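You operate a simulated robot arm through the tools that you are given. There is no shell and no other tool. Be economical: measure what you need, move in short steps, check, and stop when the job is done.

You are at the controls of a simulated two-armed robot. One attempt, no reset.

Task
Take the dish cloth from the pantry worktop and lay it out flat on the worktop end.

It is judged by the outcome, as a careful person would: the job done as asked, and still so three seconds after it is handed in. It fails if anything else is knocked over, pushed out of place, dropped, spilled or broken. Flat cloth is picked up by pressing the open fingertips on it (5 to 10 N) and closing them slowly along it; thin cloth reads only 2 to 8 mm in the jaws.

Robot
Two 7-joint arms with two-finger parallel grippers on one trunk, on a base that drives. Base frame: it is fixed to the floor where the robot stands at the start and does not move with it; the origin is under the middle of the robot, x ahead of it, y to its left, z up. Readings come in cm, degrees, newtons and seconds.
The left shoulder is at the start at [5, 16.1, 109.8], the right one opposite. With the tool pointing down near the work surface each hand reaches from about 24 to 68 cm from the robot's upright axis, wherever it stands, measured 20 degrees to its own side. Places, roughly: worktop end [-110, 110, 90]. Payload 3.43 kg a hand.
The tool frame of a hand sits at the grasp point between the pads (the TCP): z along the fingers, y along the line on which they close. The tips reach 3 cm beyond it. Largest opening 9.4 cm; finger width 2.8, thickness 1; the body of the gripper, 5 by 9.6 cm, starts 5.5 cm behind the TCP.
Orientation is that of the tool frame in the base frame, as a unit quaternion [x, y, z, w]. With the fingers straight down and closing along the base's y, the tool's x points along the base's -x, its y along +y and its z along -z.

Tools
- The arms move only by the tool arm_command. It takes "left_motion", "right_motion" or both (then of equal length, played together; a hand with none holds still); each is a list of rows, each a list of 7 numbers: the shift along the tool's x, y, z in cm, then the turn, a rotation vector about the tool's x, y, z in degrees, then the gripper command, from -1 (shut) to 1 (fully open), values between in proportion. In form: [[dx, dy, dz, wx, wy, wz, grip], ...]. A call has 1 to 10 rows; each row is the pose to reach, as a shift and turn from the pose commanded when the call began, along the tool's axes at that moment. Rows are played at 5 a second. More than 5 cm and 8.6 degrees between two rows, or a gripper value outside its range, and nothing of the call is played. A pose out of reach is approached as far as the arm can. The call stops where the force on the tool passes 40 N (or 10 N more than at its start, if that is more) or the arm is blocked; 0.2 s more then pass. Each finger travels about 4.5 cm/s and halts on what it meets, pressing with about 44 N; the grip force reading is that of the motor and also rises with nothing between the fingers. The clock runs only during rows and for 0.2 s after the last one: add rows that repeat a pose to give the fingers time. The reply holds the time, the measured pose of the TCP, the force on the tool along the base axes, the opening and the grip force, in the units named above and with some noise, with the torque about the TCP (base axes, N m) and any sound that the robot's microphone picked up.
- Cameras (640 x 400 px; columns grow to the right, rows downward): "scene" is now at [12.67, 2.54, 124.46]; the picture's right is [0.20, -0.98, 0.00], its down [-0.41, -0.08, -0.91] and it looks along [0.89, 0.18, -0.41] (base axes); focal length 268 px, centre (320, 200). "left" rides on the left gripper at [7.6, -1.4, -10.3] in its tool frame; the picture's right is [0.18, 0.98, 0.00], its down [-0.75, 0.14, -0.64] and it looks along [-0.63, 0.12, 0.77] (tool axes); focal length 243 px, centre (320, 200). "right" rides on the right gripper at [7.6, 1.4, -10.2] in its tool frame; the picture's right is [-0.18, 0.98, 0.00], its down [-0.75, -0.14, -0.64] and it looks along [-0.63, -0.12, 0.77] (tool axes); focal length 243 px, centre (320, 200).
- get_image(camera): a new picture of that camera. It takes no simulated time.
- move_column(by): slides the trunk up (or, below 0, down) by that many cm; the arms and the scene camera ride with it, the base frame stays. It gives what a move gives, with no picture.
- drive_base(legs): drives the robot by 1 to 6 legs, each [ahead, left, turn to the left] in cm, cm and degrees, along the robot's own axes; the way and the turn of a leg run together, so that a leg with both is an arc; at most 150 cm and 180 degrees a leg. The arms and the cameras ride along, it lands a little off, and it stops where it bumps. It gives what a move gives.
- head_to(pan, tilt): turns the head with the scene camera to pan (to the left, within 80 degrees either way) and tilt (down, from -29 to 69), counted from straight ahead of the robot. It gives what a move gives.
- measure_at(camera, pixels): for up to 12 pixels [column, row] of the newest picture of that camera ("zoom" is the newest enlarged one), the place [x, y, z] in the base frame of the surface seen there, good to about 0.3 cm, but the place of the scene camera against the robot may be out by one fixed shift of up to 1.2 cm in any direction. It takes no simulated time.
- close_up(camera, box): a new picture of the part [left, top, right, bottom] of that camera's present view, enlarged. It takes no simulated time.
- sign_off(): hands the job in; it is judged then, once.

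Go step by step. Measure first, check grasps and placings, and put right what went wrong. The budget is 80 turns and 78 pictures, counting those below and the enlarged ones. Unless the task says otherwise, let go and move clear before handing in, and close with one line.

The tools are called by a JSON object that holds its "api" and its "payload". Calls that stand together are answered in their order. arm_command: Moves the arms, as the interface text tells. Its arguments: {"type":"object","properties":{"left_motion":{"type":"array","items":{"type":"array","items":{"type":"number"}}},"right_motion":{"type":"array","items":{"type":"array","items":{"type":"number"}}}},"required":[]} The other tools are called the same way: move_column (by) slides the trunk up or down; drive_base (legs) drives the base; head_to (pan, tilt) turns the head that bears the scene camera; get_image (camera) takes a picture; measure_at (camera, pixels) gives the place of the surface under pixels of a picture; close_up (camera, box) takes an enlarged picture of a part of a camera's view; sign_off () hands the job in.

At the start:

```text
time: 0.0
left_tool_pos: [32.14, 25.42, 107.83]
left_tcp_rot: [0.0, 1.0, 0.001, 0.0]
left_contact_force: [0.3, 0.1, 0.1]
left_wrist_torque: [0.01, -0.03, 0.0]
left_grip_width: 9.39
left_gripper_force: 0.0
right_tool_pos: [34.73, -1.14, 113.14]
right_tcp_rot: [0.0, 1.0, 0.0, 0.0]
right_contact_force: [0.3, 0.3, -1.3]
right_wrist_torque: [0.0, 0.01, 0.03]
right_grip_width: 9.41
right_gripper_force: 0.1
trunk travel left (down, up): [-12.5, 14.2]
robot x, y, heading: [0.37, 0.19, 0.0]
head pan, tilt: [11.5, 24.4]
```

scene: 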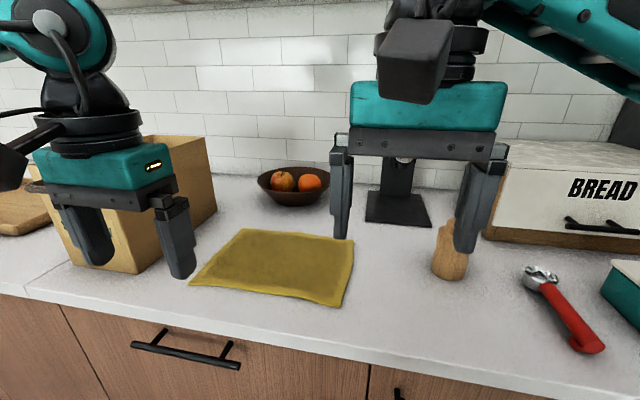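
right: 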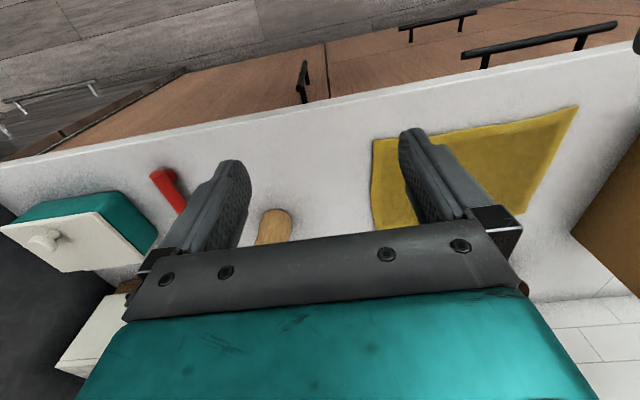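
left: 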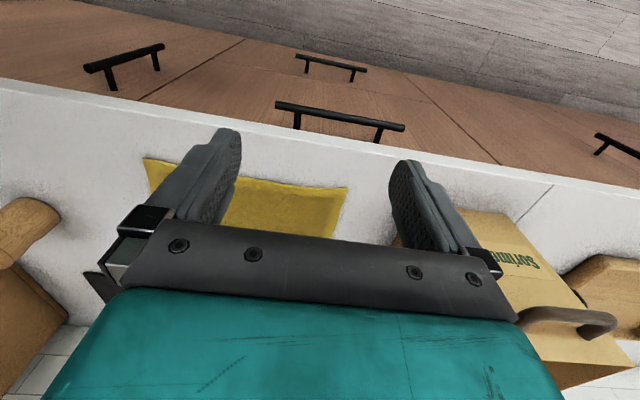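

The yellow cloth lies in the scene picture with corners near (243,230), (354,238), (341,306), (191,284). I measure these and nearby objects.

{"api": "measure_at", "payload": {"camera": "scene", "pixels": [[244, 231], [352, 240], [340, 304], [193, 283], [280, 262], [370, 290], [447, 270], [292, 183], [130, 265], [300, 325], [30, 285], [215, 210]]}}

{"api": "head_to", "payload": {"pan": 80, "tilt": 20}}

{"api": "get_image", "payload": {"camera": "scene"}}

```text
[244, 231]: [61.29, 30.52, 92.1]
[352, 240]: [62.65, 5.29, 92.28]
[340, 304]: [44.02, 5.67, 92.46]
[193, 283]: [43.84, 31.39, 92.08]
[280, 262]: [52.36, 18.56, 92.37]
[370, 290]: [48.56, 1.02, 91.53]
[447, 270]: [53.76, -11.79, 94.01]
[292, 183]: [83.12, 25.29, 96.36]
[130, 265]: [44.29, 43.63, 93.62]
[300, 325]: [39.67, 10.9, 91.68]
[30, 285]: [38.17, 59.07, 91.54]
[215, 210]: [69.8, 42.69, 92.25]
```

```text
time: 1.4
left_tool_pos: [32.23, 25.43, 107.88]
left_tcp_rot: [0.0, 1.0, 0.0, 0.0]
left_contact_force: [-0.5, 0.6, -0.7]
left_wrist_torque: [0.01, 0.0, -0.04]
left_grip_width: 9.4
left_gripper_force: 0.1
right_tool_pos: [34.71, -1.08, 113.15]
right_tcp_rot: [0.001, 1.0, 0.001, 0.0]
right_contact_force: [-0.4, 0.2, 0.3]
right_wrist_torque: [0.01, 0.03, 0.01]
right_grip_width: 9.4
right_gripper_force: 0.1
trunk travel left (down, up): [-12.5, 14.2]
robot x, y, heading: [0.03, 0.1, -0.1]
head pan, tilt: [80.0, 20.0]
```

```text
74 pictures are left
```

scene: 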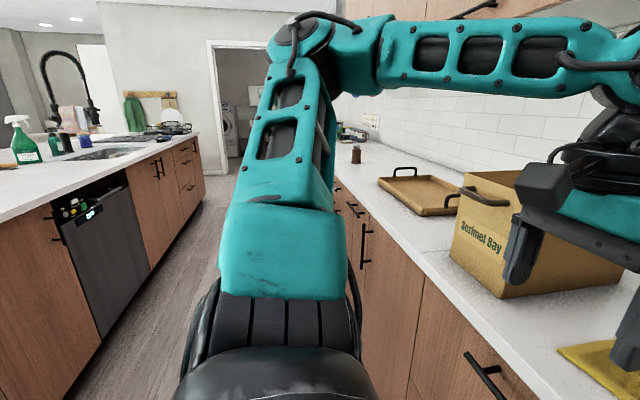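

The worktop opposite (left of the picture, with sink and dishwasher) may hold the "worktop end". I measure points of it.

{"api": "measure_at", "payload": {"camera": "scene", "pixels": [[28, 205], [100, 170], [150, 145], [5, 190], [195, 134], [25, 155], [170, 130], [60, 230], [356, 160], [420, 260]]}}

{"api": "head_to", "payload": {"pan": -80, "tilt": 20}}

{"api": "get_image", "payload": {"camera": "scene"}}

```text
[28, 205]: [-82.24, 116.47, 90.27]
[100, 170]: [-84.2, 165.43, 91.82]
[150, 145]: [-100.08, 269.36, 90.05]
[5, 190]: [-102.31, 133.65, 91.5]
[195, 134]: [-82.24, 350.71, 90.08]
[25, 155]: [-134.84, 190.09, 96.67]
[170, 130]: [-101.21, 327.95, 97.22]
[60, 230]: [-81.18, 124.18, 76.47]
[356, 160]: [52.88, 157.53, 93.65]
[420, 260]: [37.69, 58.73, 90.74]
```

```text
time: 3.9
left_tool_pos: [32.13, 25.39, 107.77]
left_tcp_rot: [0.0, 1.0, 0.0, 0.0]
left_contact_force: [-0.2, -0.5, 0.7]
left_wrist_torque: [-0.02, 0.0, 0.0]
left_grip_width: 9.37
left_gripper_force: 0.0
right_tool_pos: [34.56, -0.95, 112.97]
right_tcp_rot: [0.0, 1.0, 0.0, 0.0]
right_contact_force: [0.0, 0.0, 0.5]
right_wrist_torque: [0.01, 0.0, 0.02]
right_grip_width: 9.38
right_gripper_force: 0.1
trunk travel left (down, up): [-12.5, 14.2]
robot x, y, heading: [0.09, 0.07, 0.0]
head pan, tilt: [-80.0, 20.0]
```

```text
73 pictures are left
```

scene: 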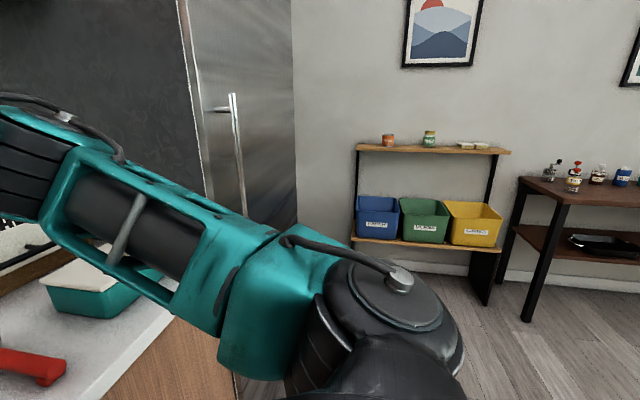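

The destination is the island edge at x≈-82, y≈110. First I check the cloth place with the hand cameras (newest pictures are from the start; the robot has barely moved).

{"api": "measure_at", "payload": {"camera": "right", "pixels": [[374, 142], [576, 109], [520, 210], [480, 155], [350, 150]]}}

{"api": "measure_at", "payload": {"camera": "left", "pixels": [[147, 161], [345, 190], [280, 205], [330, 235], [360, 190], [480, 220]]}}

{"api": "arm_command", "payload": {"left_motion": [[0, -4.8, 0, 0, 0, 0, 1], [0, -9.6, 0, 0, 0, 0, 0.2], [0, -14.4, 0, 0, 0, 0, 0], [0, -14.4, 0, 0, 0, 0, 0]], "right_motion": [[0, -4.8, 0, 0, 0, 0, 1], [0, -9.6, 0, 0, 0, 0, 0.2], [0, -10, 0, 0, 0, 0, 0], [0, -10, 0, 0, 0, 0, 0]]}}

```text
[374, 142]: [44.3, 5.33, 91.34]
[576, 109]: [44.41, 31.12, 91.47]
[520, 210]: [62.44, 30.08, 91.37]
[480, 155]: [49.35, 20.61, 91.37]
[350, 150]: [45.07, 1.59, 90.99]
```

```text
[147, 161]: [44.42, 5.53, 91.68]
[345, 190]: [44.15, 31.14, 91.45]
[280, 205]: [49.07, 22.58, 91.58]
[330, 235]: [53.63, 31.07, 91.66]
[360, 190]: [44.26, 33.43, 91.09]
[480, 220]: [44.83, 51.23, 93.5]
```

```text
time: 4.9
left_tool_pos: [32.32, 10.99, 107.9]
left_tcp_rot: [-0.001, 1.0, 0.001, 0.0]
left_contact_force: [-0.4, -0.7, -0.5]
left_wrist_torque: [0.03, 0.02, 0.0]
left_grip_width: 4.72
left_gripper_force: 0.1
right_tool_pos: [34.66, -11.03, 113.2]
right_tcp_rot: [0.0, 1.0, 0.001, -0.001]
right_contact_force: [0.0, -0.2, -0.3]
right_wrist_torque: [-0.01, -0.01, -0.04]
right_grip_width: 4.71
right_gripper_force: 0.2
trunk travel left (down, up): [-12.5, 14.2]
robot x, y, heading: [0.03, 0.4, 0.2]
head pan, tilt: [-80.0, 20.0]
```

Cloth spans x 44.3–62, y 5.4–31.1, counter z≈91. I drive left 18 cm to centre on it.

{"api": "drive_base", "payload": {"legs": [[0, 18, 0]]}}

{"api": "head_to", "payload": {"pan": 0, "tilt": 35}}

{"api": "get_image", "payload": {"camera": "scene"}}

```text
time: 6.4
left_tool_pos: [32.3, 29.08, 107.79]
left_tcp_rot: [-0.001, 1.0, 0.001, 0.001]
left_contact_force: [-0.3, -0.6, -0.9]
left_wrist_torque: [-0.02, -0.01, 0.0]
left_grip_width: 4.7
left_gripper_force: 0.1
right_tool_pos: [34.54, 6.96, 113.24]
right_tcp_rot: [0.0, 1.0, 0.0, 0.001]
right_contact_force: [-0.1, 1.3, 0.1]
right_wrist_torque: [-0.02, -0.02, 0.01]
right_grip_width: 4.73
right_gripper_force: 0.0
trunk travel left (down, up): [-12.5, 14.2]
robot x, y, heading: [-0.2, 18.07, 0.0]
head pan, tilt: [-80.0, 20.0]
```

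```text
time: 7.9
left_tool_pos: [32.29, 28.93, 107.92]
left_tcp_rot: [-0.001, 1.0, 0.001, 0.0]
left_contact_force: [-0.2, 0.4, 1.0]
left_wrist_torque: [-0.02, 0.0, -0.03]
left_grip_width: 4.68
left_gripper_force: 0.0
right_tool_pos: [34.6, 6.94, 113.14]
right_tcp_rot: [0.0, 1.0, 0.0, 0.001]
right_contact_force: [-0.5, -0.1, -0.4]
right_wrist_torque: [-0.01, 0.02, 0.0]
right_grip_width: 4.68
right_gripper_force: 0.0
trunk travel left (down, up): [-12.5, 14.2]
robot x, y, heading: [0.26, 17.81, -0.2]
head pan, tilt: [0.0, 35.0]
```

```text
72 pictures are left
```

scene: 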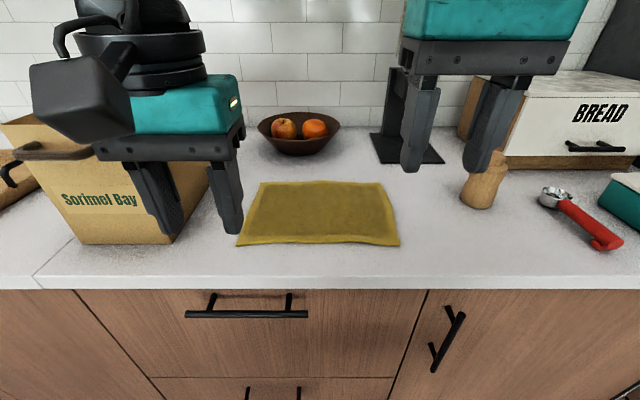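

Before moving forward I check the clearance between the left wrist and the box.

{"api": "measure_at", "payload": {"camera": "scene", "pixels": [[172, 240], [210, 190], [20, 150], [40, 118], [80, 100], [130, 100], [50, 200], [480, 190], [240, 243], [398, 243]]}}

{"api": "get_image", "payload": {"camera": "left"}}

```text
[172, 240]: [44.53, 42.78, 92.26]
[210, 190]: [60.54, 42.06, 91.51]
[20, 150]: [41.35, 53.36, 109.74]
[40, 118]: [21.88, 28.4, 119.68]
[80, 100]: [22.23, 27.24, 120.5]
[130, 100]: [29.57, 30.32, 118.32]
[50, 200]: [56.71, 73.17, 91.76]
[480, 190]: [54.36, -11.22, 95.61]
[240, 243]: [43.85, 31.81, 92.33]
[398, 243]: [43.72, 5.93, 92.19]
```

```text
71 pictures are left
```

left: 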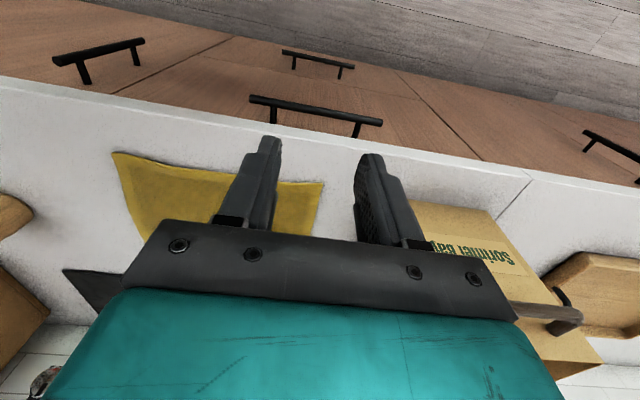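

The box side is at y≈42, so 8 cm clear of the left gripper. I bring both hands above the near corners at z≈97.

{"api": "arm_command", "payload": {"left_motion": [[-2.8, -0.3, 2.2, 0, 0, 0, -0.15], [-5.6, -0.6, 4.4, 0, 0, 0, -0.15], [-8.4, -0.9, 6.6, 0, 0, 0, -0.15], [-11.2, -1.2, 8.8, 0, 0, 0, -0.15], [-13.9, -1.4, 10.9, 0, 0, 0, -0.15], [-13.9, -1.4, 10.9, 0, 0, 0, -0.15]], "right_motion": [[-2.3, 0.4, 3.2, 0, 0, 0, -0.15], [-4.6, 0.8, 6.4, 0, 0, 0, -0.15], [-6.9, 1.2, 9.6, 0, 0, 0, -0.15], [-9.2, 1.6, 12.8, 0, 0, 0, -0.15], [-11.6, 2.0, 16.1, 0, 0, 0, -0.15], [-11.6, 2.0, 16.1, 0, 0, 0, -0.15]]}}

{"api": "get_image", "payload": {"camera": "left"}}

{"api": "get_image", "payload": {"camera": "right"}}

{"api": "get_image", "payload": {"camera": "scene"}}

```text
time: 9.3
left_tool_pos: [44.64, 30.49, 97.47]
left_tcp_rot: [0.0, 1.0, 0.0, 0.002]
left_contact_force: [-1.4, -0.4, -0.5]
left_wrist_torque: [0.03, -0.02, 0.01]
left_grip_width: 4.0
left_gripper_force: 0.1
left hand out of reach, approached as far as the arm can: row 3, 4, 5, 6
right_tool_pos: [46.2, 8.9, 96.86]
right_tcp_rot: [-0.001, 1.0, 0.0, 0.0]
right_contact_force: [-0.4, -0.7, 0.1]
right_wrist_torque: [-0.01, -0.05, 0.04]
right_grip_width: 4.01
right_gripper_force: 0.1
trunk travel left (down, up): [-12.5, 14.2]
robot x, y, heading: [0.13, 18.25, 0.3]
head pan, tilt: [0.0, 35.0]
```

```text
70 pictures are left
```

left: 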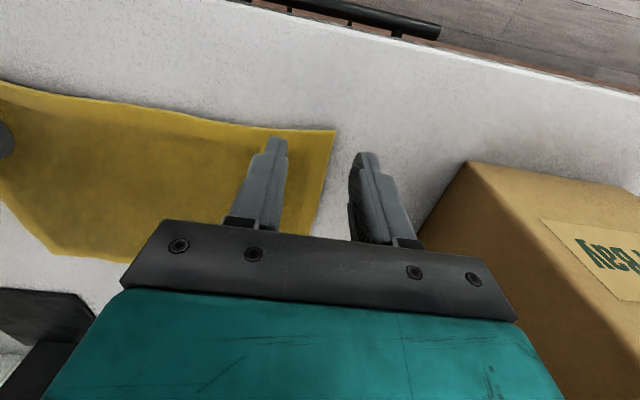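

```text
69 pictures are left
```

right: 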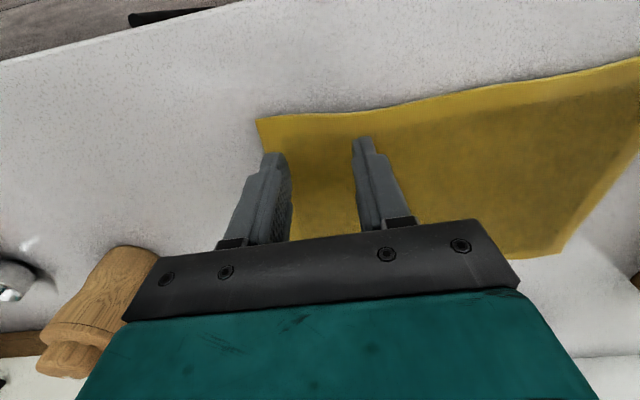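

```text
68 pictures are left
```

scene: 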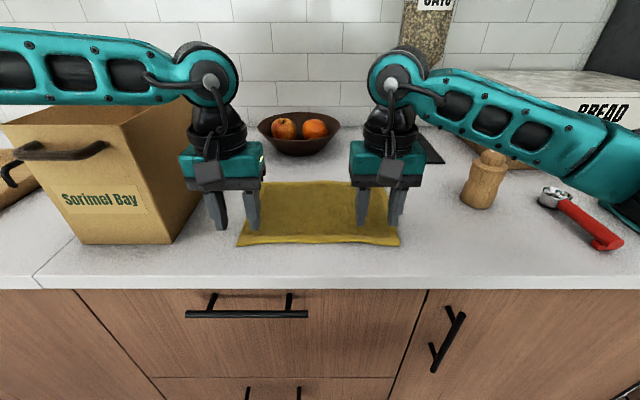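

The right hand is placed well, but the left reached only y=30.5, x=44.6. Before shifting the base a bit right I check the height of the right forearm against the things at the right.

{"api": "measure_at", "payload": {"camera": "scene", "pixels": [[590, 150], [620, 170], [630, 200], [600, 180], [632, 215], [560, 120], [600, 240], [170, 60], [50, 90], [150, 100]]}}

{"api": "head_to", "payload": {"pan": -45, "tilt": 35}}

{"api": "get_image", "payload": {"camera": "scene"}}

{"api": "head_to", "payload": {"pan": 50, "tilt": 30}}

{"api": "get_image", "payload": {"camera": "scene"}}

```text
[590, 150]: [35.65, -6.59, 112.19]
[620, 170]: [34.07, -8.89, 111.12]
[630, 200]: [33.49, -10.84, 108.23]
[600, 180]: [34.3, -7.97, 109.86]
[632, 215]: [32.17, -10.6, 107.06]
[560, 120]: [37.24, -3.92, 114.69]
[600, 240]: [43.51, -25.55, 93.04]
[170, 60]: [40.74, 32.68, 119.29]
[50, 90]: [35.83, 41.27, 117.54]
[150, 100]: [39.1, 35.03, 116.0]
```

```text
time: 10.4
left_tool_pos: [44.58, 30.34, 97.59]
left_tcp_rot: [-0.001, 1.0, -0.001, 0.0]
left_contact_force: [-0.8, 0.5, -0.2]
left_wrist_torque: [0.03, 0.0, -0.02]
left_grip_width: 4.0
left_gripper_force: 0.1
right_tool_pos: [46.26, 8.88, 97.1]
right_tcp_rot: [-0.001, 1.0, 0.0, 0.0]
right_contact_force: [-0.1, 0.1, -1.1]
right_wrist_torque: [-0.03, 0.0, -0.03]
right_grip_width: 4.0
right_gripper_force: 0.1
trunk travel left (down, up): [-12.5, 14.2]
robot x, y, heading: [0.21, 17.99, 0.1]
head pan, tilt: [-45.0, 35.0]
```

```text
67 pictures are left
```

scene: 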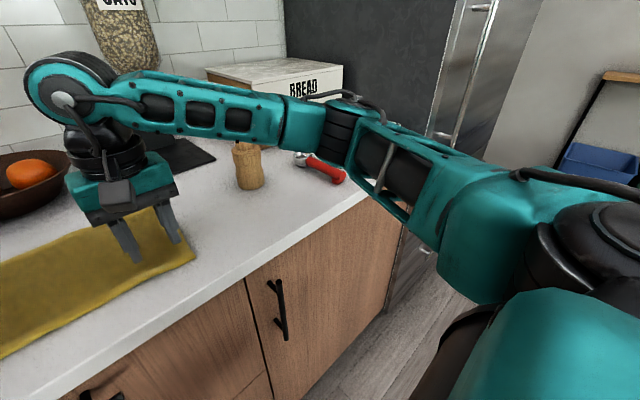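

```text
time: 12.1
left_tool_pos: [44.43, 30.51, 97.5]
left_tcp_rot: [0.0, 1.0, -0.001, 0.0]
left_contact_force: [-0.4, 0.6, -0.6]
left_wrist_torque: [0.01, 0.02, 0.01]
left_grip_width: 3.97
left_gripper_force: 0.1
right_tool_pos: [46.22, 8.92, 97.12]
right_tcp_rot: [0.001, 1.0, 0.002, 0.0]
right_contact_force: [0.2, 0.6, 0.0]
right_wrist_torque: [0.01, 0.01, 0.02]
right_grip_width: 3.98
right_gripper_force: 0.0
trunk travel left (down, up): [-12.5, 14.2]
robot x, y, heading: [0.04, 17.91, -0.2]
head pan, tilt: [50.0, 30.0]
```

```text
66 pictures are left
```

scene: 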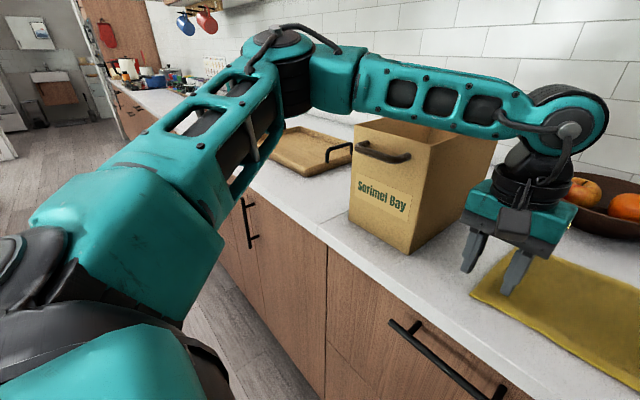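

Both forearms are clear above the counter things. I drive right 5 cm, which gives the left arm more room.

{"api": "drive_base", "payload": {"legs": [[0, -5, 0]]}}

{"api": "arm_command", "payload": {"left_motion": [[0, 0.5, 0, 0, 0, 0, -0.15], [0, 1, 0, 0, 0, 0, -0.15], [0, 3, 0, 0, 0, 0, -0.15], [0, 5, 0, 0, 0, 0, -0.15]], "right_motion": [[0, 1, 0, 0, 0, 0, -0.15], [0, 2, 0, 0, 0, 0, -0.15], [0, 3.5, 0, 0, 0, 0, -0.15], [0, 5, 0, 0, 0, 0, -0.15]]}}

```text
time: 13.1
left_tool_pos: [44.52, 25.43, 97.6]
left_tcp_rot: [-0.001, 1.0, 0.0, 0.0]
left_contact_force: [-0.7, -0.1, -0.1]
left_wrist_torque: [-0.01, 0.02, 0.0]
left_grip_width: 4.0
left_gripper_force: 0.1
right_tool_pos: [46.15, 3.87, 96.96]
right_tcp_rot: [-0.001, 1.0, 0.002, 0.001]
right_contact_force: [0.7, -0.6, 0.3]
right_wrist_torque: [0.01, 0.0, -0.01]
right_grip_width: 4.0
right_gripper_force: 0.0
trunk travel left (down, up): [-12.5, 14.2]
robot x, y, heading: [0.15, 12.58, -0.0]
head pan, tilt: [50.0, 30.0]
```

```text
time: 14.1
left_tool_pos: [44.45, 30.71, 97.49]
left_tcp_rot: [-0.001, 1.0, -0.002, 0.0]
left_contact_force: [0.5, -0.3, -0.3]
left_wrist_torque: [-0.01, 0.0, 0.0]
left_grip_width: 4.01
left_gripper_force: 0.1
right_tool_pos: [46.07, 8.95, 97.06]
right_tcp_rot: [-0.001, 1.0, 0.0, 0.0]
right_contact_force: [0.0, 0.4, 0.8]
right_wrist_torque: [-0.02, 0.0, 0.0]
right_grip_width: 4.0
right_gripper_force: 0.1
trunk travel left (down, up): [-12.5, 14.2]
robot x, y, heading: [0.21, 13.0, 0.1]
head pan, tilt: [50.0, 30.0]
```

Both follow now. I bring the left hand to (46.2, 27.7, 97).

{"api": "arm_command", "payload": {"left_motion": [[-0.9, -1.5, 0.2, 0, 0, 0, -0.15], [-1.75, -3, 0.5, 0, 0, 0, -0.15], [-1.75, -3, 0.5, 0, 0, 0, -0.15]]}}

{"api": "get_image", "payload": {"camera": "left"}}

```text
time: 14.9
left_tool_pos: [46.17, 27.47, 97.02]
left_tcp_rot: [-0.001, 1.0, -0.001, 0.001]
left_contact_force: [0.2, 0.2, 0.0]
left_wrist_torque: [0.01, -0.02, 0.01]
left_grip_width: 4.0
left_gripper_force: 0.1
right_tool_pos: [46.15, 9.0, 97.02]
right_tcp_rot: [-0.001, 1.0, 0.001, 0.0]
right_contact_force: [-0.2, -0.1, 0.4]
right_wrist_torque: [0.01, 0.0, -0.02]
right_grip_width: 3.99
right_gripper_force: 0.1
trunk travel left (down, up): [-12.5, 14.2]
robot x, y, heading: [-0.33, 12.87, -0.0]
head pan, tilt: [50.0, 30.0]
```

```text
65 pictures are left
```

left: 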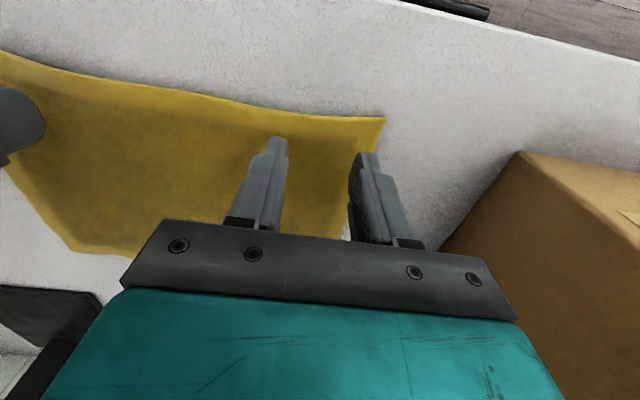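

Both pairs of tips are over the cloth. I shift the left 0.7 cm inward and lower both towards contact.

{"api": "arm_command", "payload": {"left_motion": [[0, -0.7, 0, 0, 0, 0, -0.15], [0, -0.7, 1, 0, 0, 0, -0.15], [0, -0.7, 2, 0, 0, 0, -0.15], [0, -0.7, 2.5, 0, 0, 0, -0.15], [0, -0.7, 2.5, 0, 0, 0, -0.15]], "right_motion": [[0, 0, 0.5, 0, 0, 0, -0.15], [0, 0, 1, 0, 0, 0, -0.15], [0, 0, 2, 0, 0, 0, -0.15], [0, 0, 2.5, 0, 0, 0, -0.15], [0, 0, 2.5, 0, 0, 0, -0.15]]}}

```text
time: 16.1
left_tool_pos: [46.1, 26.98, 94.54]
left_tcp_rot: [-0.001, 1.0, -0.001, 0.001]
left_contact_force: [0.8, 0.4, 0.1]
left_wrist_torque: [-0.02, -0.03, 0.01]
left_grip_width: 3.99
left_gripper_force: 0.1
left hand out of reach, approached as far as the arm can: row 4, 5
right_tool_pos: [46.26, 8.93, 94.56]
right_tcp_rot: [-0.001, 1.0, 0.002, 0.0]
right_contact_force: [-0.5, -0.1, 0.3]
right_wrist_torque: [0.0, 0.0, 0.02]
right_grip_width: 4.01
right_gripper_force: 0.0
trunk travel left (down, up): [-12.5, 14.2]
robot x, y, heading: [-0.27, 12.96, 0.3]
head pan, tilt: [50.0, 30.0]
```

The left arm is at its limit, so I use the trunk to press both down by small steps.

{"api": "move_column", "payload": {"by": -0.5}}

```text
time: 16.6
left_tool_pos: [46.14, 26.97, 94.27]
left_tcp_rot: [-0.002, 1.0, -0.002, 0.003]
left_contact_force: [2.5, 1.6, 11.0]
left_wrist_torque: [0.05, -0.06, 0.0]
left_grip_width: 3.99
left_gripper_force: 0.0
right_tool_pos: [46.14, 9.04, 94.26]
right_tcp_rot: [-0.001, 1.0, 0.002, 0.003]
right_contact_force: [2.6, -1.4, 16.3]
right_wrist_torque: [-0.17, -0.04, 0.05]
right_grip_width: 4.0
right_gripper_force: 0.1
trunk travel left (down, up): [-12.0, 14.7]
robot x, y, heading: [-0.15, 12.74, -0.2]
head pan, tilt: [50.0, 30.0]
```

Left presses 11 N, right 16 N; I ease up slightly and then close both slowly.

{"api": "move_column", "payload": {"by": 0.15}}

```text
time: 17.1
left_tool_pos: [45.93, 27.0, 94.28]
left_tcp_rot: [-0.001, 1.0, -0.001, 0.002]
left_contact_force: [3.0, 0.3, 11.0]
left_wrist_torque: [0.03, -0.05, -0.01]
left_grip_width: 4.0
left_gripper_force: 0.1
right_tool_pos: [46.15, 9.07, 94.33]
right_tcp_rot: [-0.001, 1.0, 0.001, 0.002]
right_contact_force: [3.2, -0.1, 16.1]
right_wrist_torque: [-0.15, -0.08, 0.04]
right_grip_width: 4.0
right_gripper_force: 0.0
trunk travel left (down, up): [-12.2, 14.5]
robot x, y, heading: [-0.07, 13.17, 0.1]
head pan, tilt: [50.0, 30.0]
```

I lift the right 0.25 and left 0.1 to get 5–10 N and close slowly.

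{"api": "arm_command", "payload": {"left_motion": [[0, 0, -0.1, 0, 0, 0, -0.15], [0, 0, -0.1, 0, 0, 0, -0.2], [0, 0, -0.1, 0, 0, 0, -0.28], [0, 0, -0.1, 0, 0, 0, -0.36], [0, 0, -0.1, 0, 0, 0, -0.44], [0, 0, -0.1, 0, 0, 0, -0.52], [0, 0, -0.1, 0, 0, 0, -0.6]], "right_motion": [[0, 0, -0.2, 0, 0, 0, -0.15], [0, 0, -0.2, 0, 0, 0, -0.2], [0, 0, -0.2, 0, 0, 0, -0.28], [0, 0, -0.2, 0, 0, 0, -0.36], [0, 0, -0.2, 0, 0, 0, -0.44], [0, 0, -0.2, 0, 0, 0, -0.52], [0, 0, -0.2, 0, 0, 0, -0.6]]}}

{"api": "get_image", "payload": {"camera": "left"}}

{"api": "get_image", "payload": {"camera": "right"}}

```text
time: 18.7
left_tool_pos: [45.99, 27.09, 94.42]
left_tcp_rot: [-0.001, 1.0, -0.001, 0.002]
left_contact_force: [0.1, -1.8, 7.0]
left_wrist_torque: [-0.08, 0.04, 0.03]
left_grip_width: 1.89
left_gripper_force: 0.1
right_tool_pos: [46.14, 9.0, 94.38]
right_tcp_rot: [-0.001, 1.0, 0.001, 0.002]
right_contact_force: [-0.3, 2.9, 8.2]
right_wrist_torque: [0.07, 0.01, 0.0]
right_grip_width: 1.92
right_gripper_force: 0.6
trunk travel left (down, up): [-12.2, 14.5]
robot x, y, heading: [0.05, 12.92, 0.2]
head pan, tilt: [50.0, 30.0]
```

```text
64 pictures are left
```

left: 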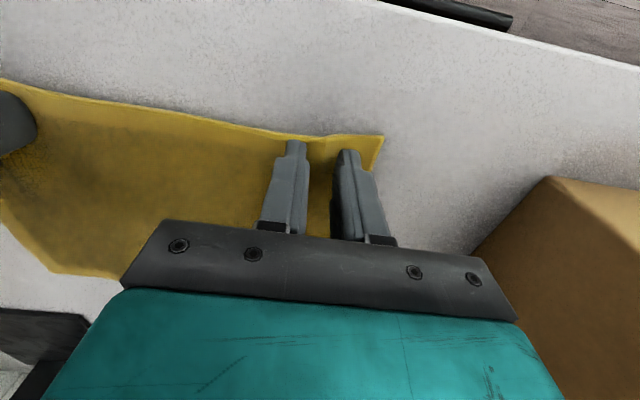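

```text
63 pictures are left
```

right: 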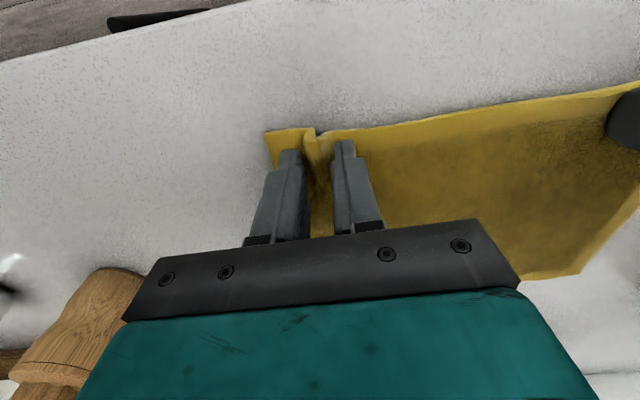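

The cloth bunches between the fingertips on both sides. I close fully.

{"api": "arm_command", "payload": {"left_motion": [[0, 0, 0, 0, 0, 0, -0.68], [0, 0, 0, 0, 0, 0, -0.76], [0, 0, 0, 0, 0, 0, -0.84], [0, 0, 0, 0, 0, 0, -0.92], [0, 0, 0, 0, 0, 0, -1], [0, 0, 0, 0, 0, 0, -1], [0, 0, 0, 0, 0, 0, -1]], "right_motion": [[0, 0, 0, 0, 0, 0, -0.68], [0, 0, 0, 0, 0, 0, -0.76], [0, 0, 0, 0, 0, 0, -0.84], [0, 0, 0, 0, 0, 0, -0.92], [0, 0, 0, 0, 0, 0, -1], [0, 0, 0, 0, 0, 0, -1], [0, 0, 0, 0, 0, 0, -1]]}}

```text
time: 20.3
left_tool_pos: [46.08, 27.02, 94.51]
left_tcp_rot: [-0.001, 1.0, -0.002, 0.002]
left_contact_force: [0.6, -10.2, 6.7]
left_wrist_torque: [-0.29, 0.05, -0.01]
left_grip_width: 0.39
left_gripper_force: 38.0
right_tool_pos: [46.17, 9.0, 94.25]
right_tcp_rot: [-0.001, 1.0, 0.001, 0.0]
right_contact_force: [0.0, 9.9, 6.4]
right_wrist_torque: [0.27, 0.0, 0.0]
right_grip_width: 0.35
right_gripper_force: 38.6
trunk travel left (down, up): [-12.2, 14.5]
robot x, y, heading: [-0.19, 13.11, 0.0]
head pan, tilt: [50.0, 30.0]
```

Both jaws read about 4 mm with cloth tension of 10 N between the hands; I relax the right hand inward a little and lift with the trunk.

{"api": "arm_command", "payload": {"right_motion": [[0, 0.5, -0.3, 0, 0, 0, -1], [0, 0.8, -0.5, 0, 0, 0, -1]], "left_motion": [[0, 0.0, -0.3, 0, 0, 0, -1], [0, 0, -0.5, 0, 0, 0, -1]]}}

{"api": "move_column", "payload": {"by": 6}}

{"api": "head_to", "payload": {"pan": 0, "tilt": 35}}

{"api": "get_image", "payload": {"camera": "scene"}}

```text
time: 20.9
left_tool_pos: [46.1, 27.23, 94.74]
left_tcp_rot: [-0.002, 1.0, 0.0, 0.001]
left_contact_force: [0.3, -0.5, -0.1]
left_wrist_torque: [0.01, 0.02, 0.0]
left_grip_width: 0.37
left_gripper_force: 38.2
right_tool_pos: [46.14, 9.66, 94.77]
right_tcp_rot: [0.0, 1.0, -0.001, -0.001]
right_contact_force: [1.0, 0.7, 0.0]
right_wrist_torque: [0.03, -0.02, 0.04]
right_grip_width: 0.35
right_gripper_force: 38.4
trunk travel left (down, up): [-12.2, 14.5]
robot x, y, heading: [0.01, 12.96, -0.1]
head pan, tilt: [50.0, 30.0]
```

```text
time: 21.9
left_tool_pos: [46.16, 27.01, 100.83]
left_tcp_rot: [0.0, 1.0, 0.0, 0.002]
left_contact_force: [0.6, 0.5, -0.8]
left_wrist_torque: [0.02, -0.01, 0.02]
left_grip_width: 0.37
left_gripper_force: 38.2
right_tool_pos: [46.29, 9.85, 100.72]
right_tcp_rot: [0.0, 1.0, 0.0, -0.001]
right_contact_force: [0.4, 0.3, 0.2]
right_wrist_torque: [-0.02, 0.03, 0.02]
right_grip_width: 0.35
right_gripper_force: 38.7
trunk travel left (down, up): [-18.2, 8.5]
robot x, y, heading: [-0.08, 12.81, -0.1]
head pan, tilt: [50.0, 30.0]
```

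```text
time: 23.1
left_tool_pos: [46.17, 27.1, 100.91]
left_tcp_rot: [-0.001, 1.0, 0.0, 0.001]
left_contact_force: [-0.8, -0.1, -0.1]
left_wrist_torque: [0.0, -0.01, 0.04]
left_grip_width: 0.38
left_gripper_force: 38.2
right_tool_pos: [46.26, 9.84, 100.92]
right_tcp_rot: [0.0, 1.0, 0.0, 0.0]
right_contact_force: [0.7, -0.2, 0.6]
right_wrist_torque: [0.0, 0.0, 0.04]
right_grip_width: 0.35
right_gripper_force: 38.4
trunk travel left (down, up): [-18.2, 8.5]
robot x, y, heading: [0.15, 13.1, 0.3]
head pan, tilt: [0.0, 35.0]
```

```text
62 pictures are left
```

scene: 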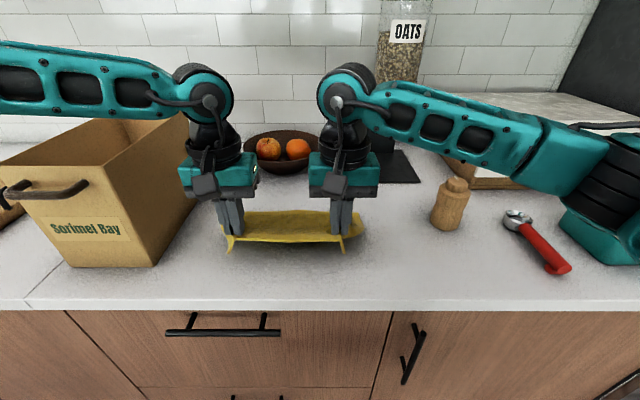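

The cloth is held at both corners and hanging. I raise further, with trunk and arms, and back away.

{"api": "move_column", "payload": {"by": 8}}

{"api": "arm_command", "payload": {"left_motion": [[0.5, 0, -2, 0, 0, 0, -1], [1, 0.2, -4, 0, 0, 0, -1], [2, 0.4, -6, 0, 0, 0, -1], [3, 0.6, -8, 0, 0, 0, -1], [3, 0.6, -8, 0, 0, 0, -1]], "right_motion": [[0.5, 0, -2, 0, 0, 0, -1], [1, 0, -4, 0, 0, 0, -1], [2, 0, -6, 0, 0, 0, -1], [3, 0, -8, 0, 0, 0, -1], [3, 0, -8, 0, 0, 0, -1]]}}

{"api": "get_image", "payload": {"camera": "scene"}}

```text
time: 24.3
left_tool_pos: [46.12, 27.06, 108.82]
left_tcp_rot: [-0.001, 1.0, -0.001, 0.0]
left_contact_force: [0.5, 0.1, -0.3]
left_wrist_torque: [0.06, 0.01, 0.02]
left_grip_width: 0.38
left_gripper_force: 38.3
right_tool_pos: [46.2, 9.9, 108.75]
right_tcp_rot: [-0.001, 1.0, 0.0, 0.0]
right_contact_force: [0.0, -0.9, -0.6]
right_wrist_torque: [0.0, 0.0, 0.01]
right_grip_width: 0.32
right_gripper_force: 37.8
trunk travel left (down, up): [-26.2, 0.5]
robot x, y, heading: [0.05, 12.97, 0.1]
head pan, tilt: [0.0, 35.0]
```

```text
time: 25.5
left_tool_pos: [43.16, 27.65, 116.72]
left_tcp_rot: [-0.001, 1.0, -0.003, 0.001]
left_contact_force: [-0.1, -6.3, -0.4]
left_wrist_torque: [-0.2, 0.0, 0.07]
left_grip_width: 0.37
left_gripper_force: 38.6
right_tool_pos: [43.07, 9.83, 116.81]
right_tcp_rot: [-0.002, 1.0, 0.001, 0.0]
right_contact_force: [0.4, 6.2, -1.2]
right_wrist_torque: [0.2, 0.0, 0.0]
right_grip_width: 0.39
right_gripper_force: 37.9
trunk travel left (down, up): [-26.2, 0.5]
robot x, y, heading: [0.18, 12.85, -0.0]
head pan, tilt: [0.0, 35.0]
```

```text
61 pictures are left
```

scene: 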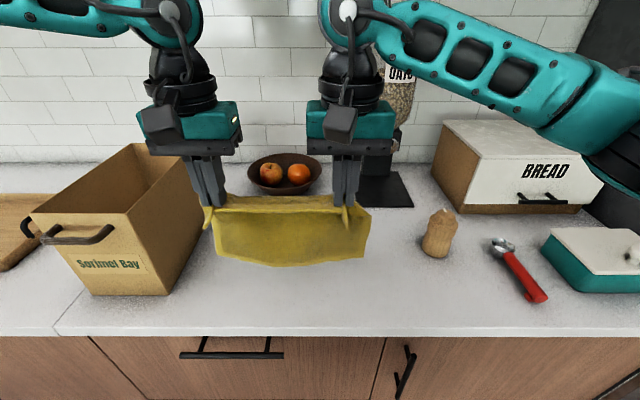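

The cloth hangs clear. I ease the tension slightly, back away 35 cm and turn left 90° to look.

{"api": "arm_command", "payload": {"right_motion": [[0, 0.3, 0, 0, 0, 0, -1]]}}

{"api": "drive_base", "payload": {"legs": [[-32, 0, 0], [0, 0, 90]]}}

{"api": "head_to", "payload": {"pan": 40, "tilt": 30}}

{"api": "get_image", "payload": {"camera": "scene"}}

```text
time: 25.9
left_tool_pos: [43.26, 27.77, 116.79]
left_tcp_rot: [-0.002, 1.0, -0.001, 0.0]
left_contact_force: [0.3, -3.0, -0.2]
left_wrist_torque: [-0.12, -0.03, -0.01]
left_grip_width: 0.36
left_gripper_force: 38.2
right_tool_pos: [43.22, 10.03, 116.85]
right_tcp_rot: [-0.001, 1.0, 0.001, 0.0]
right_contact_force: [0.1, 3.6, 0.3]
right_wrist_torque: [0.1, 0.0, 0.04]
right_grip_width: 0.36
right_gripper_force: 37.9
trunk travel left (down, up): [-26.2, 0.5]
robot x, y, heading: [-0.28, 12.88, -0.0]
head pan, tilt: [0.0, 35.0]
```

```text
time: 31.9
left_tool_pos: [-47.14, 55.76, 116.78]
left_tcp_rot: [0.714, -0.7, 0.0, -0.001]
left_contact_force: [3.1, 0.2, -0.2]
left_wrist_torque: [0.0, -0.12, -0.08]
left_grip_width: 0.36
left_gripper_force: 38.7
right_tool_pos: [-29.55, 56.06, 116.84]
right_tcp_rot: [0.713, -0.701, 0.0, 0.0]
right_contact_force: [-3.8, -0.8, -1.3]
right_wrist_torque: [-0.03, 0.09, -0.11]
right_grip_width: 0.36
right_gripper_force: 37.9
trunk travel left (down, up): [-26.2, 0.5]
robot x, y, heading: [-31.6, 12.95, 91.3]
head pan, tilt: [0.0, 35.0]
```

```text
time: 32.9
left_tool_pos: [-47.15, 55.8, 116.78]
left_tcp_rot: [0.714, -0.7, 0.0, -0.001]
left_contact_force: [3.0, -0.3, -0.6]
left_wrist_torque: [0.02, -0.09, -0.1]
left_grip_width: 0.38
left_gripper_force: 38.4
right_tool_pos: [-29.56, 56.23, 116.87]
right_tcp_rot: [0.714, -0.7, -0.001, 0.0]
right_contact_force: [-1.8, 0.7, -0.8]
right_wrist_torque: [-0.02, 0.12, -0.12]
right_grip_width: 0.37
right_gripper_force: 38.4
trunk travel left (down, up): [-26.2, 0.5]
robot x, y, heading: [-31.44, 12.9, 91.0]
head pan, tilt: [40.0, 30.0]
```

```text
60 pictures are left
```

scene: 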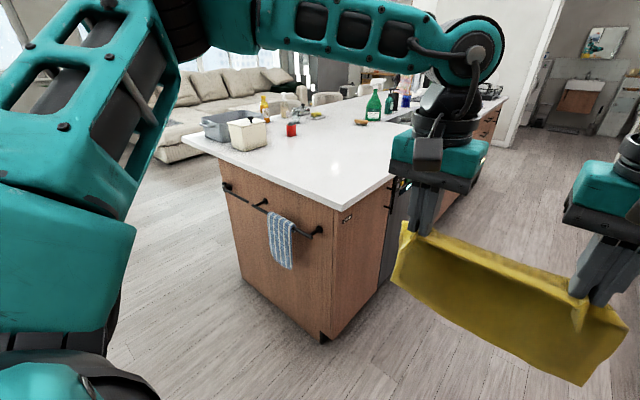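

The island's end is visible: clear white area near (320,180), with a grey bin and cream box at left and a red can at (291,129). I measure it.

{"api": "measure_at", "payload": {"camera": "scene", "pixels": [[336, 207], [188, 138], [240, 160], [300, 185], [400, 170], [248, 145], [291, 133], [360, 122], [372, 118], [330, 160], [320, 230], [283, 215]]}}

{"api": "close_up", "payload": {"camera": "scene", "box": [180, 80, 420, 230]}}

```text
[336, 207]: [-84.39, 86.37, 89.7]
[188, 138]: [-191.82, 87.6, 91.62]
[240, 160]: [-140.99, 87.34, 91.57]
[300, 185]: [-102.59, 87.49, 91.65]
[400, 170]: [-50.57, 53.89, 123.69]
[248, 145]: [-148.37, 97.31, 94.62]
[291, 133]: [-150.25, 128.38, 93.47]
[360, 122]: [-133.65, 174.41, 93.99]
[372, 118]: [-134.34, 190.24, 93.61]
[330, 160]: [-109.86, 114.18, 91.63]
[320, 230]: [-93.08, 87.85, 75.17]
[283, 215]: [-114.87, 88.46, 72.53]
```

```text
2.67 times, centred on (300, 155) of scene
```

zoom: 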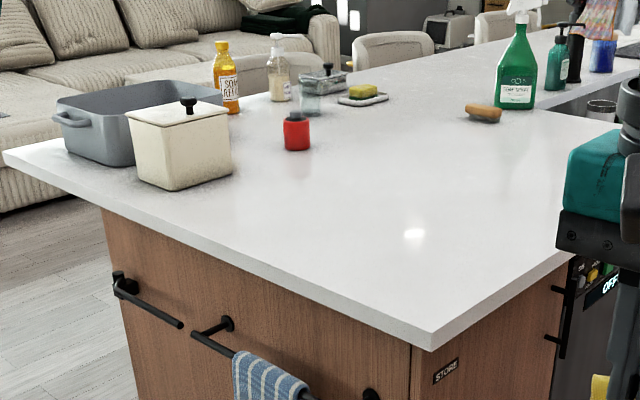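

The end is clear between x −82 and −140, y 87 to 160. I check how far the rail sticks out before planning the approach facing +y.

{"api": "measure_at", "payload": {"camera": "scene", "pixels": [[228, 188], [262, 205], [320, 231], [281, 240], [275, 220], [300, 290], [320, 345]]}}

{"api": "measure_at", "payload": {"camera": "zoom", "pixels": [[118, 280], [150, 305], [213, 340], [370, 396], [180, 160], [430, 345], [515, 90], [300, 140], [180, 110]]}}

```text
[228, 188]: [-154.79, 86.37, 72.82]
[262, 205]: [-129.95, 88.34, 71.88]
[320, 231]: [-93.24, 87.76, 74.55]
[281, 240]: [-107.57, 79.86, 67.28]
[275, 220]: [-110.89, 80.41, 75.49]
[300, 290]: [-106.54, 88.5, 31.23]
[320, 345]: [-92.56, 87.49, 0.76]
```

```text
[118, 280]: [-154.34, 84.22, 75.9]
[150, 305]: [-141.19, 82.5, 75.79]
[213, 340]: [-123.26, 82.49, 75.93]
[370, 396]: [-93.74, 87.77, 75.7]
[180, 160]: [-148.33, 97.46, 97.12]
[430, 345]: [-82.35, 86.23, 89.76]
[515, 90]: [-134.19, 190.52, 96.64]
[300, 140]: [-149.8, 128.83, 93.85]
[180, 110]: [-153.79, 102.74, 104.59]
```

I'll approach from the aisle side facing −x, which avoids the rail and towel at y≈80. Drive forward, then turn left to face the island.

{"api": "drive_base", "payload": {"legs": [[101, 0, 0], [0, 0, 89]]}}

{"api": "head_to", "payload": {"pan": 0, "tilt": 35}}

{"api": "get_image", "payload": {"camera": "scene"}}

```text
time: 42.0
left_tool_pos: [-77.28, 101.29, 116.77]
left_tcp_rot: [1.0, -0.005, -0.001, -0.003]
left_contact_force: [0.4, 4.0, -0.3]
left_wrist_torque: [0.11, 0.0, -0.12]
left_grip_width: 0.34
left_gripper_force: 38.5
right_tool_pos: [-76.94, 118.79, 116.86]
right_tcp_rot: [1.0, -0.005, -0.001, 0.0]
right_contact_force: [-1.1, -3.5, 0.1]
right_wrist_torque: [-0.11, 0.0, -0.16]
right_grip_width: 0.31
right_gripper_force: 37.7
trunk travel left (down, up): [-26.2, 0.5]
robot x, y, heading: [-34.02, 115.53, 179.5]
head pan, tilt: [40.0, 30.0]
```

```text
time: 43.0
left_tool_pos: [-77.24, 101.19, 116.82]
left_tcp_rot: [1.0, -0.005, -0.001, -0.003]
left_contact_force: [0.1, 3.2, 0.8]
left_wrist_torque: [0.09, -0.02, -0.1]
left_grip_width: 0.39
left_gripper_force: 38.4
right_tool_pos: [-77.14, 118.88, 116.76]
right_tcp_rot: [1.0, -0.005, 0.0, 0.001]
right_contact_force: [0.1, -3.1, 0.0]
right_wrist_torque: [-0.08, 0.02, -0.12]
right_grip_width: 0.35
right_gripper_force: 38.5
trunk travel left (down, up): [-26.2, 0.5]
robot x, y, heading: [-33.92, 115.57, 179.1]
head pan, tilt: [0.0, 35.0]
```

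```text
58 pictures are left
```

scene: 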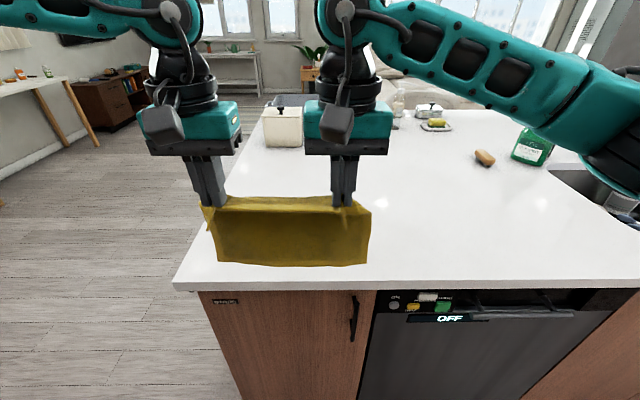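

Cloth is hanging in front of the clear end. I check the dishwasher handle protrusion and drive ahead 8 cm.

{"api": "measure_at", "payload": {"camera": "scene", "pixels": [[530, 317], [353, 320], [300, 284], [180, 280], [480, 156], [530, 140], [283, 125], [600, 120], [430, 220], [290, 262]]}}

{"api": "drive_base", "payload": {"legs": [[8.5, 0, 0.5]]}}

```text
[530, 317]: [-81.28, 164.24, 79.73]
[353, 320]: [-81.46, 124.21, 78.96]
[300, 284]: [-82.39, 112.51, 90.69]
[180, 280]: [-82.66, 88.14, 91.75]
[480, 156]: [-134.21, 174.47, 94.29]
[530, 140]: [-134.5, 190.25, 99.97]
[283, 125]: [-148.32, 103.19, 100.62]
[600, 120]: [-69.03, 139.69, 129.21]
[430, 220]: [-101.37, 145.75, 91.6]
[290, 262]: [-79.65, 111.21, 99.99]
```

```text
time: 44.1
left_tool_pos: [-85.7, 100.82, 116.78]
left_tcp_rot: [1.0, -0.001, -0.001, -0.002]
left_contact_force: [-0.3, 3.2, -0.1]
left_wrist_torque: [0.11, -0.02, -0.1]
left_grip_width: 0.39
left_gripper_force: 38.1
right_tool_pos: [-85.58, 118.64, 116.95]
right_tcp_rot: [1.0, -0.001, 0.001, 0.001]
right_contact_force: [0.4, -2.6, -0.2]
right_wrist_torque: [-0.07, 0.0, -0.13]
right_grip_width: 0.37
right_gripper_force: 37.6
trunk travel left (down, up): [-26.2, 0.5]
robot x, y, heading: [-42.48, 115.42, 180.1]
head pan, tilt: [0.0, 35.0]
```

Now I extend both hands 21 cm outward at the same height.

{"api": "arm_command", "payload": {"left_motion": [[-3.5, 0, 0, 0, 0, 0, -1], [-7, 0, 0, 0, 0, 0, -1], [-10.5, 0, 0, 0, 0, 0, -1], [-14, 0, 0, 0, 0, 0, -1], [-17.5, 0, 0, 0, 0, 0, -1], [-21, 0, 0, 0, 0, 0, -1], [-21, 0, 0, 0, 0, 0, -1]], "right_motion": [[-3.5, 0, 0, 0, 0, 0, -1], [-7, 0, 0, 0, 0, 0, -1], [-10.5, 0, 0, 0, 0, 0, -1], [-14, 0, 0, 0, 0, 0, -1], [-17.5, 0, 0, 0, 0, 0, -1], [-21, 0, 0, 0, 0, 0, -1], [-21, 0, 0, 0, 0, 0, -1]]}}

{"api": "get_image", "payload": {"camera": "scene"}}

```text
time: 45.0
left_tool_pos: [-93.8, 98.73, 116.71]
left_tcp_rot: [1.0, -0.009, -0.007, -0.014]
left_contact_force: [-2.6, 18.1, 0.3]
left_wrist_torque: [0.56, 0.09, -0.1]
left_grip_width: 0.37
left_gripper_force: 38.1
left hand out of reach, approached as far as the arm can: row 2, 3, 4
right_tool_pos: [-97.1, 117.14, 116.89]
right_tcp_rot: [1.0, 0.015, 0.001, 0.012]
right_contact_force: [3.8, -18.4, -0.8]
right_wrist_torque: [-0.58, -0.11, -0.07]
right_grip_width: 0.35
right_gripper_force: 38.0
trunk travel left (down, up): [-26.2, 0.5]
robot x, y, heading: [-42.43, 116.0, 180.0]
head pan, tilt: [0.0, 35.0]
stopped in row 4 (left hand): the force on the tool passed its limit (the readings are from after the stop); the commanded pose is now the measured one
```

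```text
57 pictures are left
```

scene: 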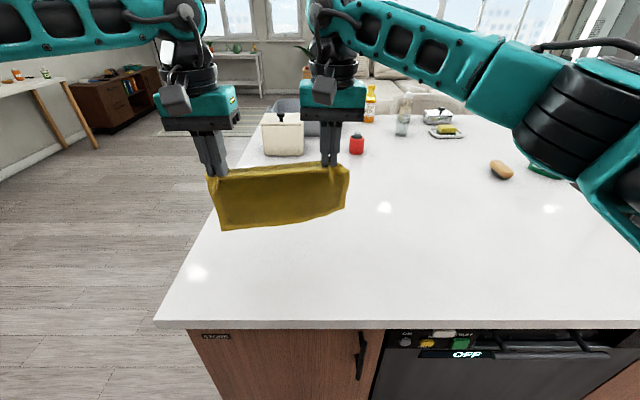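

The left arm cannot go straight out at this angle (limit about 18° from centre), and the cloth is tight at 18 N. I pull the right hand back level with the left and ease the tension.

{"api": "arm_command", "payload": {"right_motion": [[1.5, 0.4, 0, 0, 0, 0, -1], [3.2, 0.8, 0, 0, 0, 0, -1], [3.2, 0.8, 0, 0, 0, 0, -1]]}}

{"api": "drive_base", "payload": {"legs": [[0, -8, 0]]}}

```text
time: 45.9
left_tool_pos: [-93.85, 98.41, 116.63]
left_tcp_rot: [1.0, -0.006, -0.006, -0.01]
left_contact_force: [0.5, 13.5, -0.6]
left_wrist_torque: [0.43, 0.01, -0.14]
left_grip_width: 0.4
left_gripper_force: 38.0
right_tool_pos: [-94.04, 116.75, 117.02]
right_tcp_rot: [1.0, 0.01, 0.001, 0.009]
right_contact_force: [-0.2, -13.3, -0.5]
right_wrist_torque: [-0.46, 0.04, -0.08]
right_grip_width: 0.37
right_gripper_force: 38.3
trunk travel left (down, up): [-26.2, 0.5]
robot x, y, heading: [-42.64, 115.37, 180.1]
head pan, tilt: [0.0, 35.0]
```

```text
time: 46.9
left_tool_pos: [-93.77, 106.56, 116.74]
left_tcp_rot: [1.0, -0.006, -0.006, -0.01]
left_contact_force: [0.5, 13.2, -0.5]
left_wrist_torque: [0.36, -0.02, -0.1]
left_grip_width: 0.39
left_gripper_force: 38.4
right_tool_pos: [-94.06, 124.72, 116.8]
right_tcp_rot: [1.0, 0.01, 0.002, 0.009]
right_contact_force: [-0.7, -11.9, -0.9]
right_wrist_torque: [-0.46, 0.03, -0.09]
right_grip_width: 0.36
right_gripper_force: 38.1
trunk travel left (down, up): [-26.2, 0.5]
robot x, y, heading: [-42.23, 123.36, 179.8]
head pan, tilt: [0.0, 35.0]
```

Now I shift both hands to the robot's left by about 6 cm, with the right 0.5 cm more to slacken the cloth.

{"api": "arm_command", "payload": {"left_motion": [[0, 1, 0, 0, 0, 0, -1], [0, 3, 0, 0, 0, 0, -1], [0, 5, 0, 0, 0, 0, -1], [0, 6, 0, 0, 0, 0, -1], [0, 6, 0, 0, 0, 0, -1]], "right_motion": [[0, 1.6, 0, 0, 0, 0, -1], [0, 3.6, 0, 0, 0, 0, -1], [0, 5.6, 0, 0, 0, 0, -1], [0, 6.6, 0, 0, 0, 0, -1], [0, 6.6, 0, 0, 0, 0, -1]]}}

```text
time: 48.1
left_tool_pos: [-93.76, 100.56, 116.56]
left_tcp_rot: [1.0, -0.006, -0.006, -0.011]
left_contact_force: [-0.4, 2.2, 0.2]
left_wrist_torque: [0.07, 0.0, -0.04]
left_grip_width: 0.38
left_gripper_force: 38.1
right_tool_pos: [-93.95, 118.14, 117.02]
right_tcp_rot: [1.0, 0.01, 0.001, 0.009]
right_contact_force: [-1.1, -1.8, -0.1]
right_wrist_torque: [0.0, 0.01, -0.08]
right_grip_width: 0.35
right_gripper_force: 38.4
trunk travel left (down, up): [-26.2, 0.5]
robot x, y, heading: [-42.19, 123.52, 179.7]
head pan, tilt: [0.0, 35.0]
```

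Good: slack, grip kept. Now extend outward in small increments.

{"api": "arm_command", "payload": {"left_motion": [[-2, 0, 0, 0, 0, 0, -1], [-4, 0, 0, 0, 0, 0, -1], [-6, 0, 0, 0, 0, 0, -1], [-6, 0, 0, 0, 0, 0, -1]], "right_motion": [[-2, 0, 0, 0, 0, 0, -1], [-4, 0, 0, 0, 0, 0, -1], [-6, 0, 0, 0, 0, 0, -1], [-6, 0, 0, 0, 0, 0, -1]]}}

```text
time: 49.1
left_tool_pos: [-98.28, 100.02, 116.57]
left_tcp_rot: [1.0, -0.008, -0.006, -0.013]
left_contact_force: [-1.3, 12.8, 0.7]
left_wrist_torque: [0.37, 0.04, -0.07]
left_grip_width: 0.36
left_gripper_force: 38.7
left hand out of reach, approached as far as the arm can: row 3, 4
right_tool_pos: [-99.26, 118.19, 116.89]
right_tcp_rot: [1.0, 0.013, 0.001, 0.011]
right_contact_force: [-0.1, -11.8, -0.7]
right_wrist_torque: [-0.37, -0.02, -0.07]
right_grip_width: 0.36
right_gripper_force: 38.2
right hand out of reach, approached as far as the arm can: row 3, 4
trunk travel left (down, up): [-26.2, 0.5]
robot x, y, heading: [-42.32, 122.99, 179.6]
head pan, tilt: [0.0, 35.0]
```

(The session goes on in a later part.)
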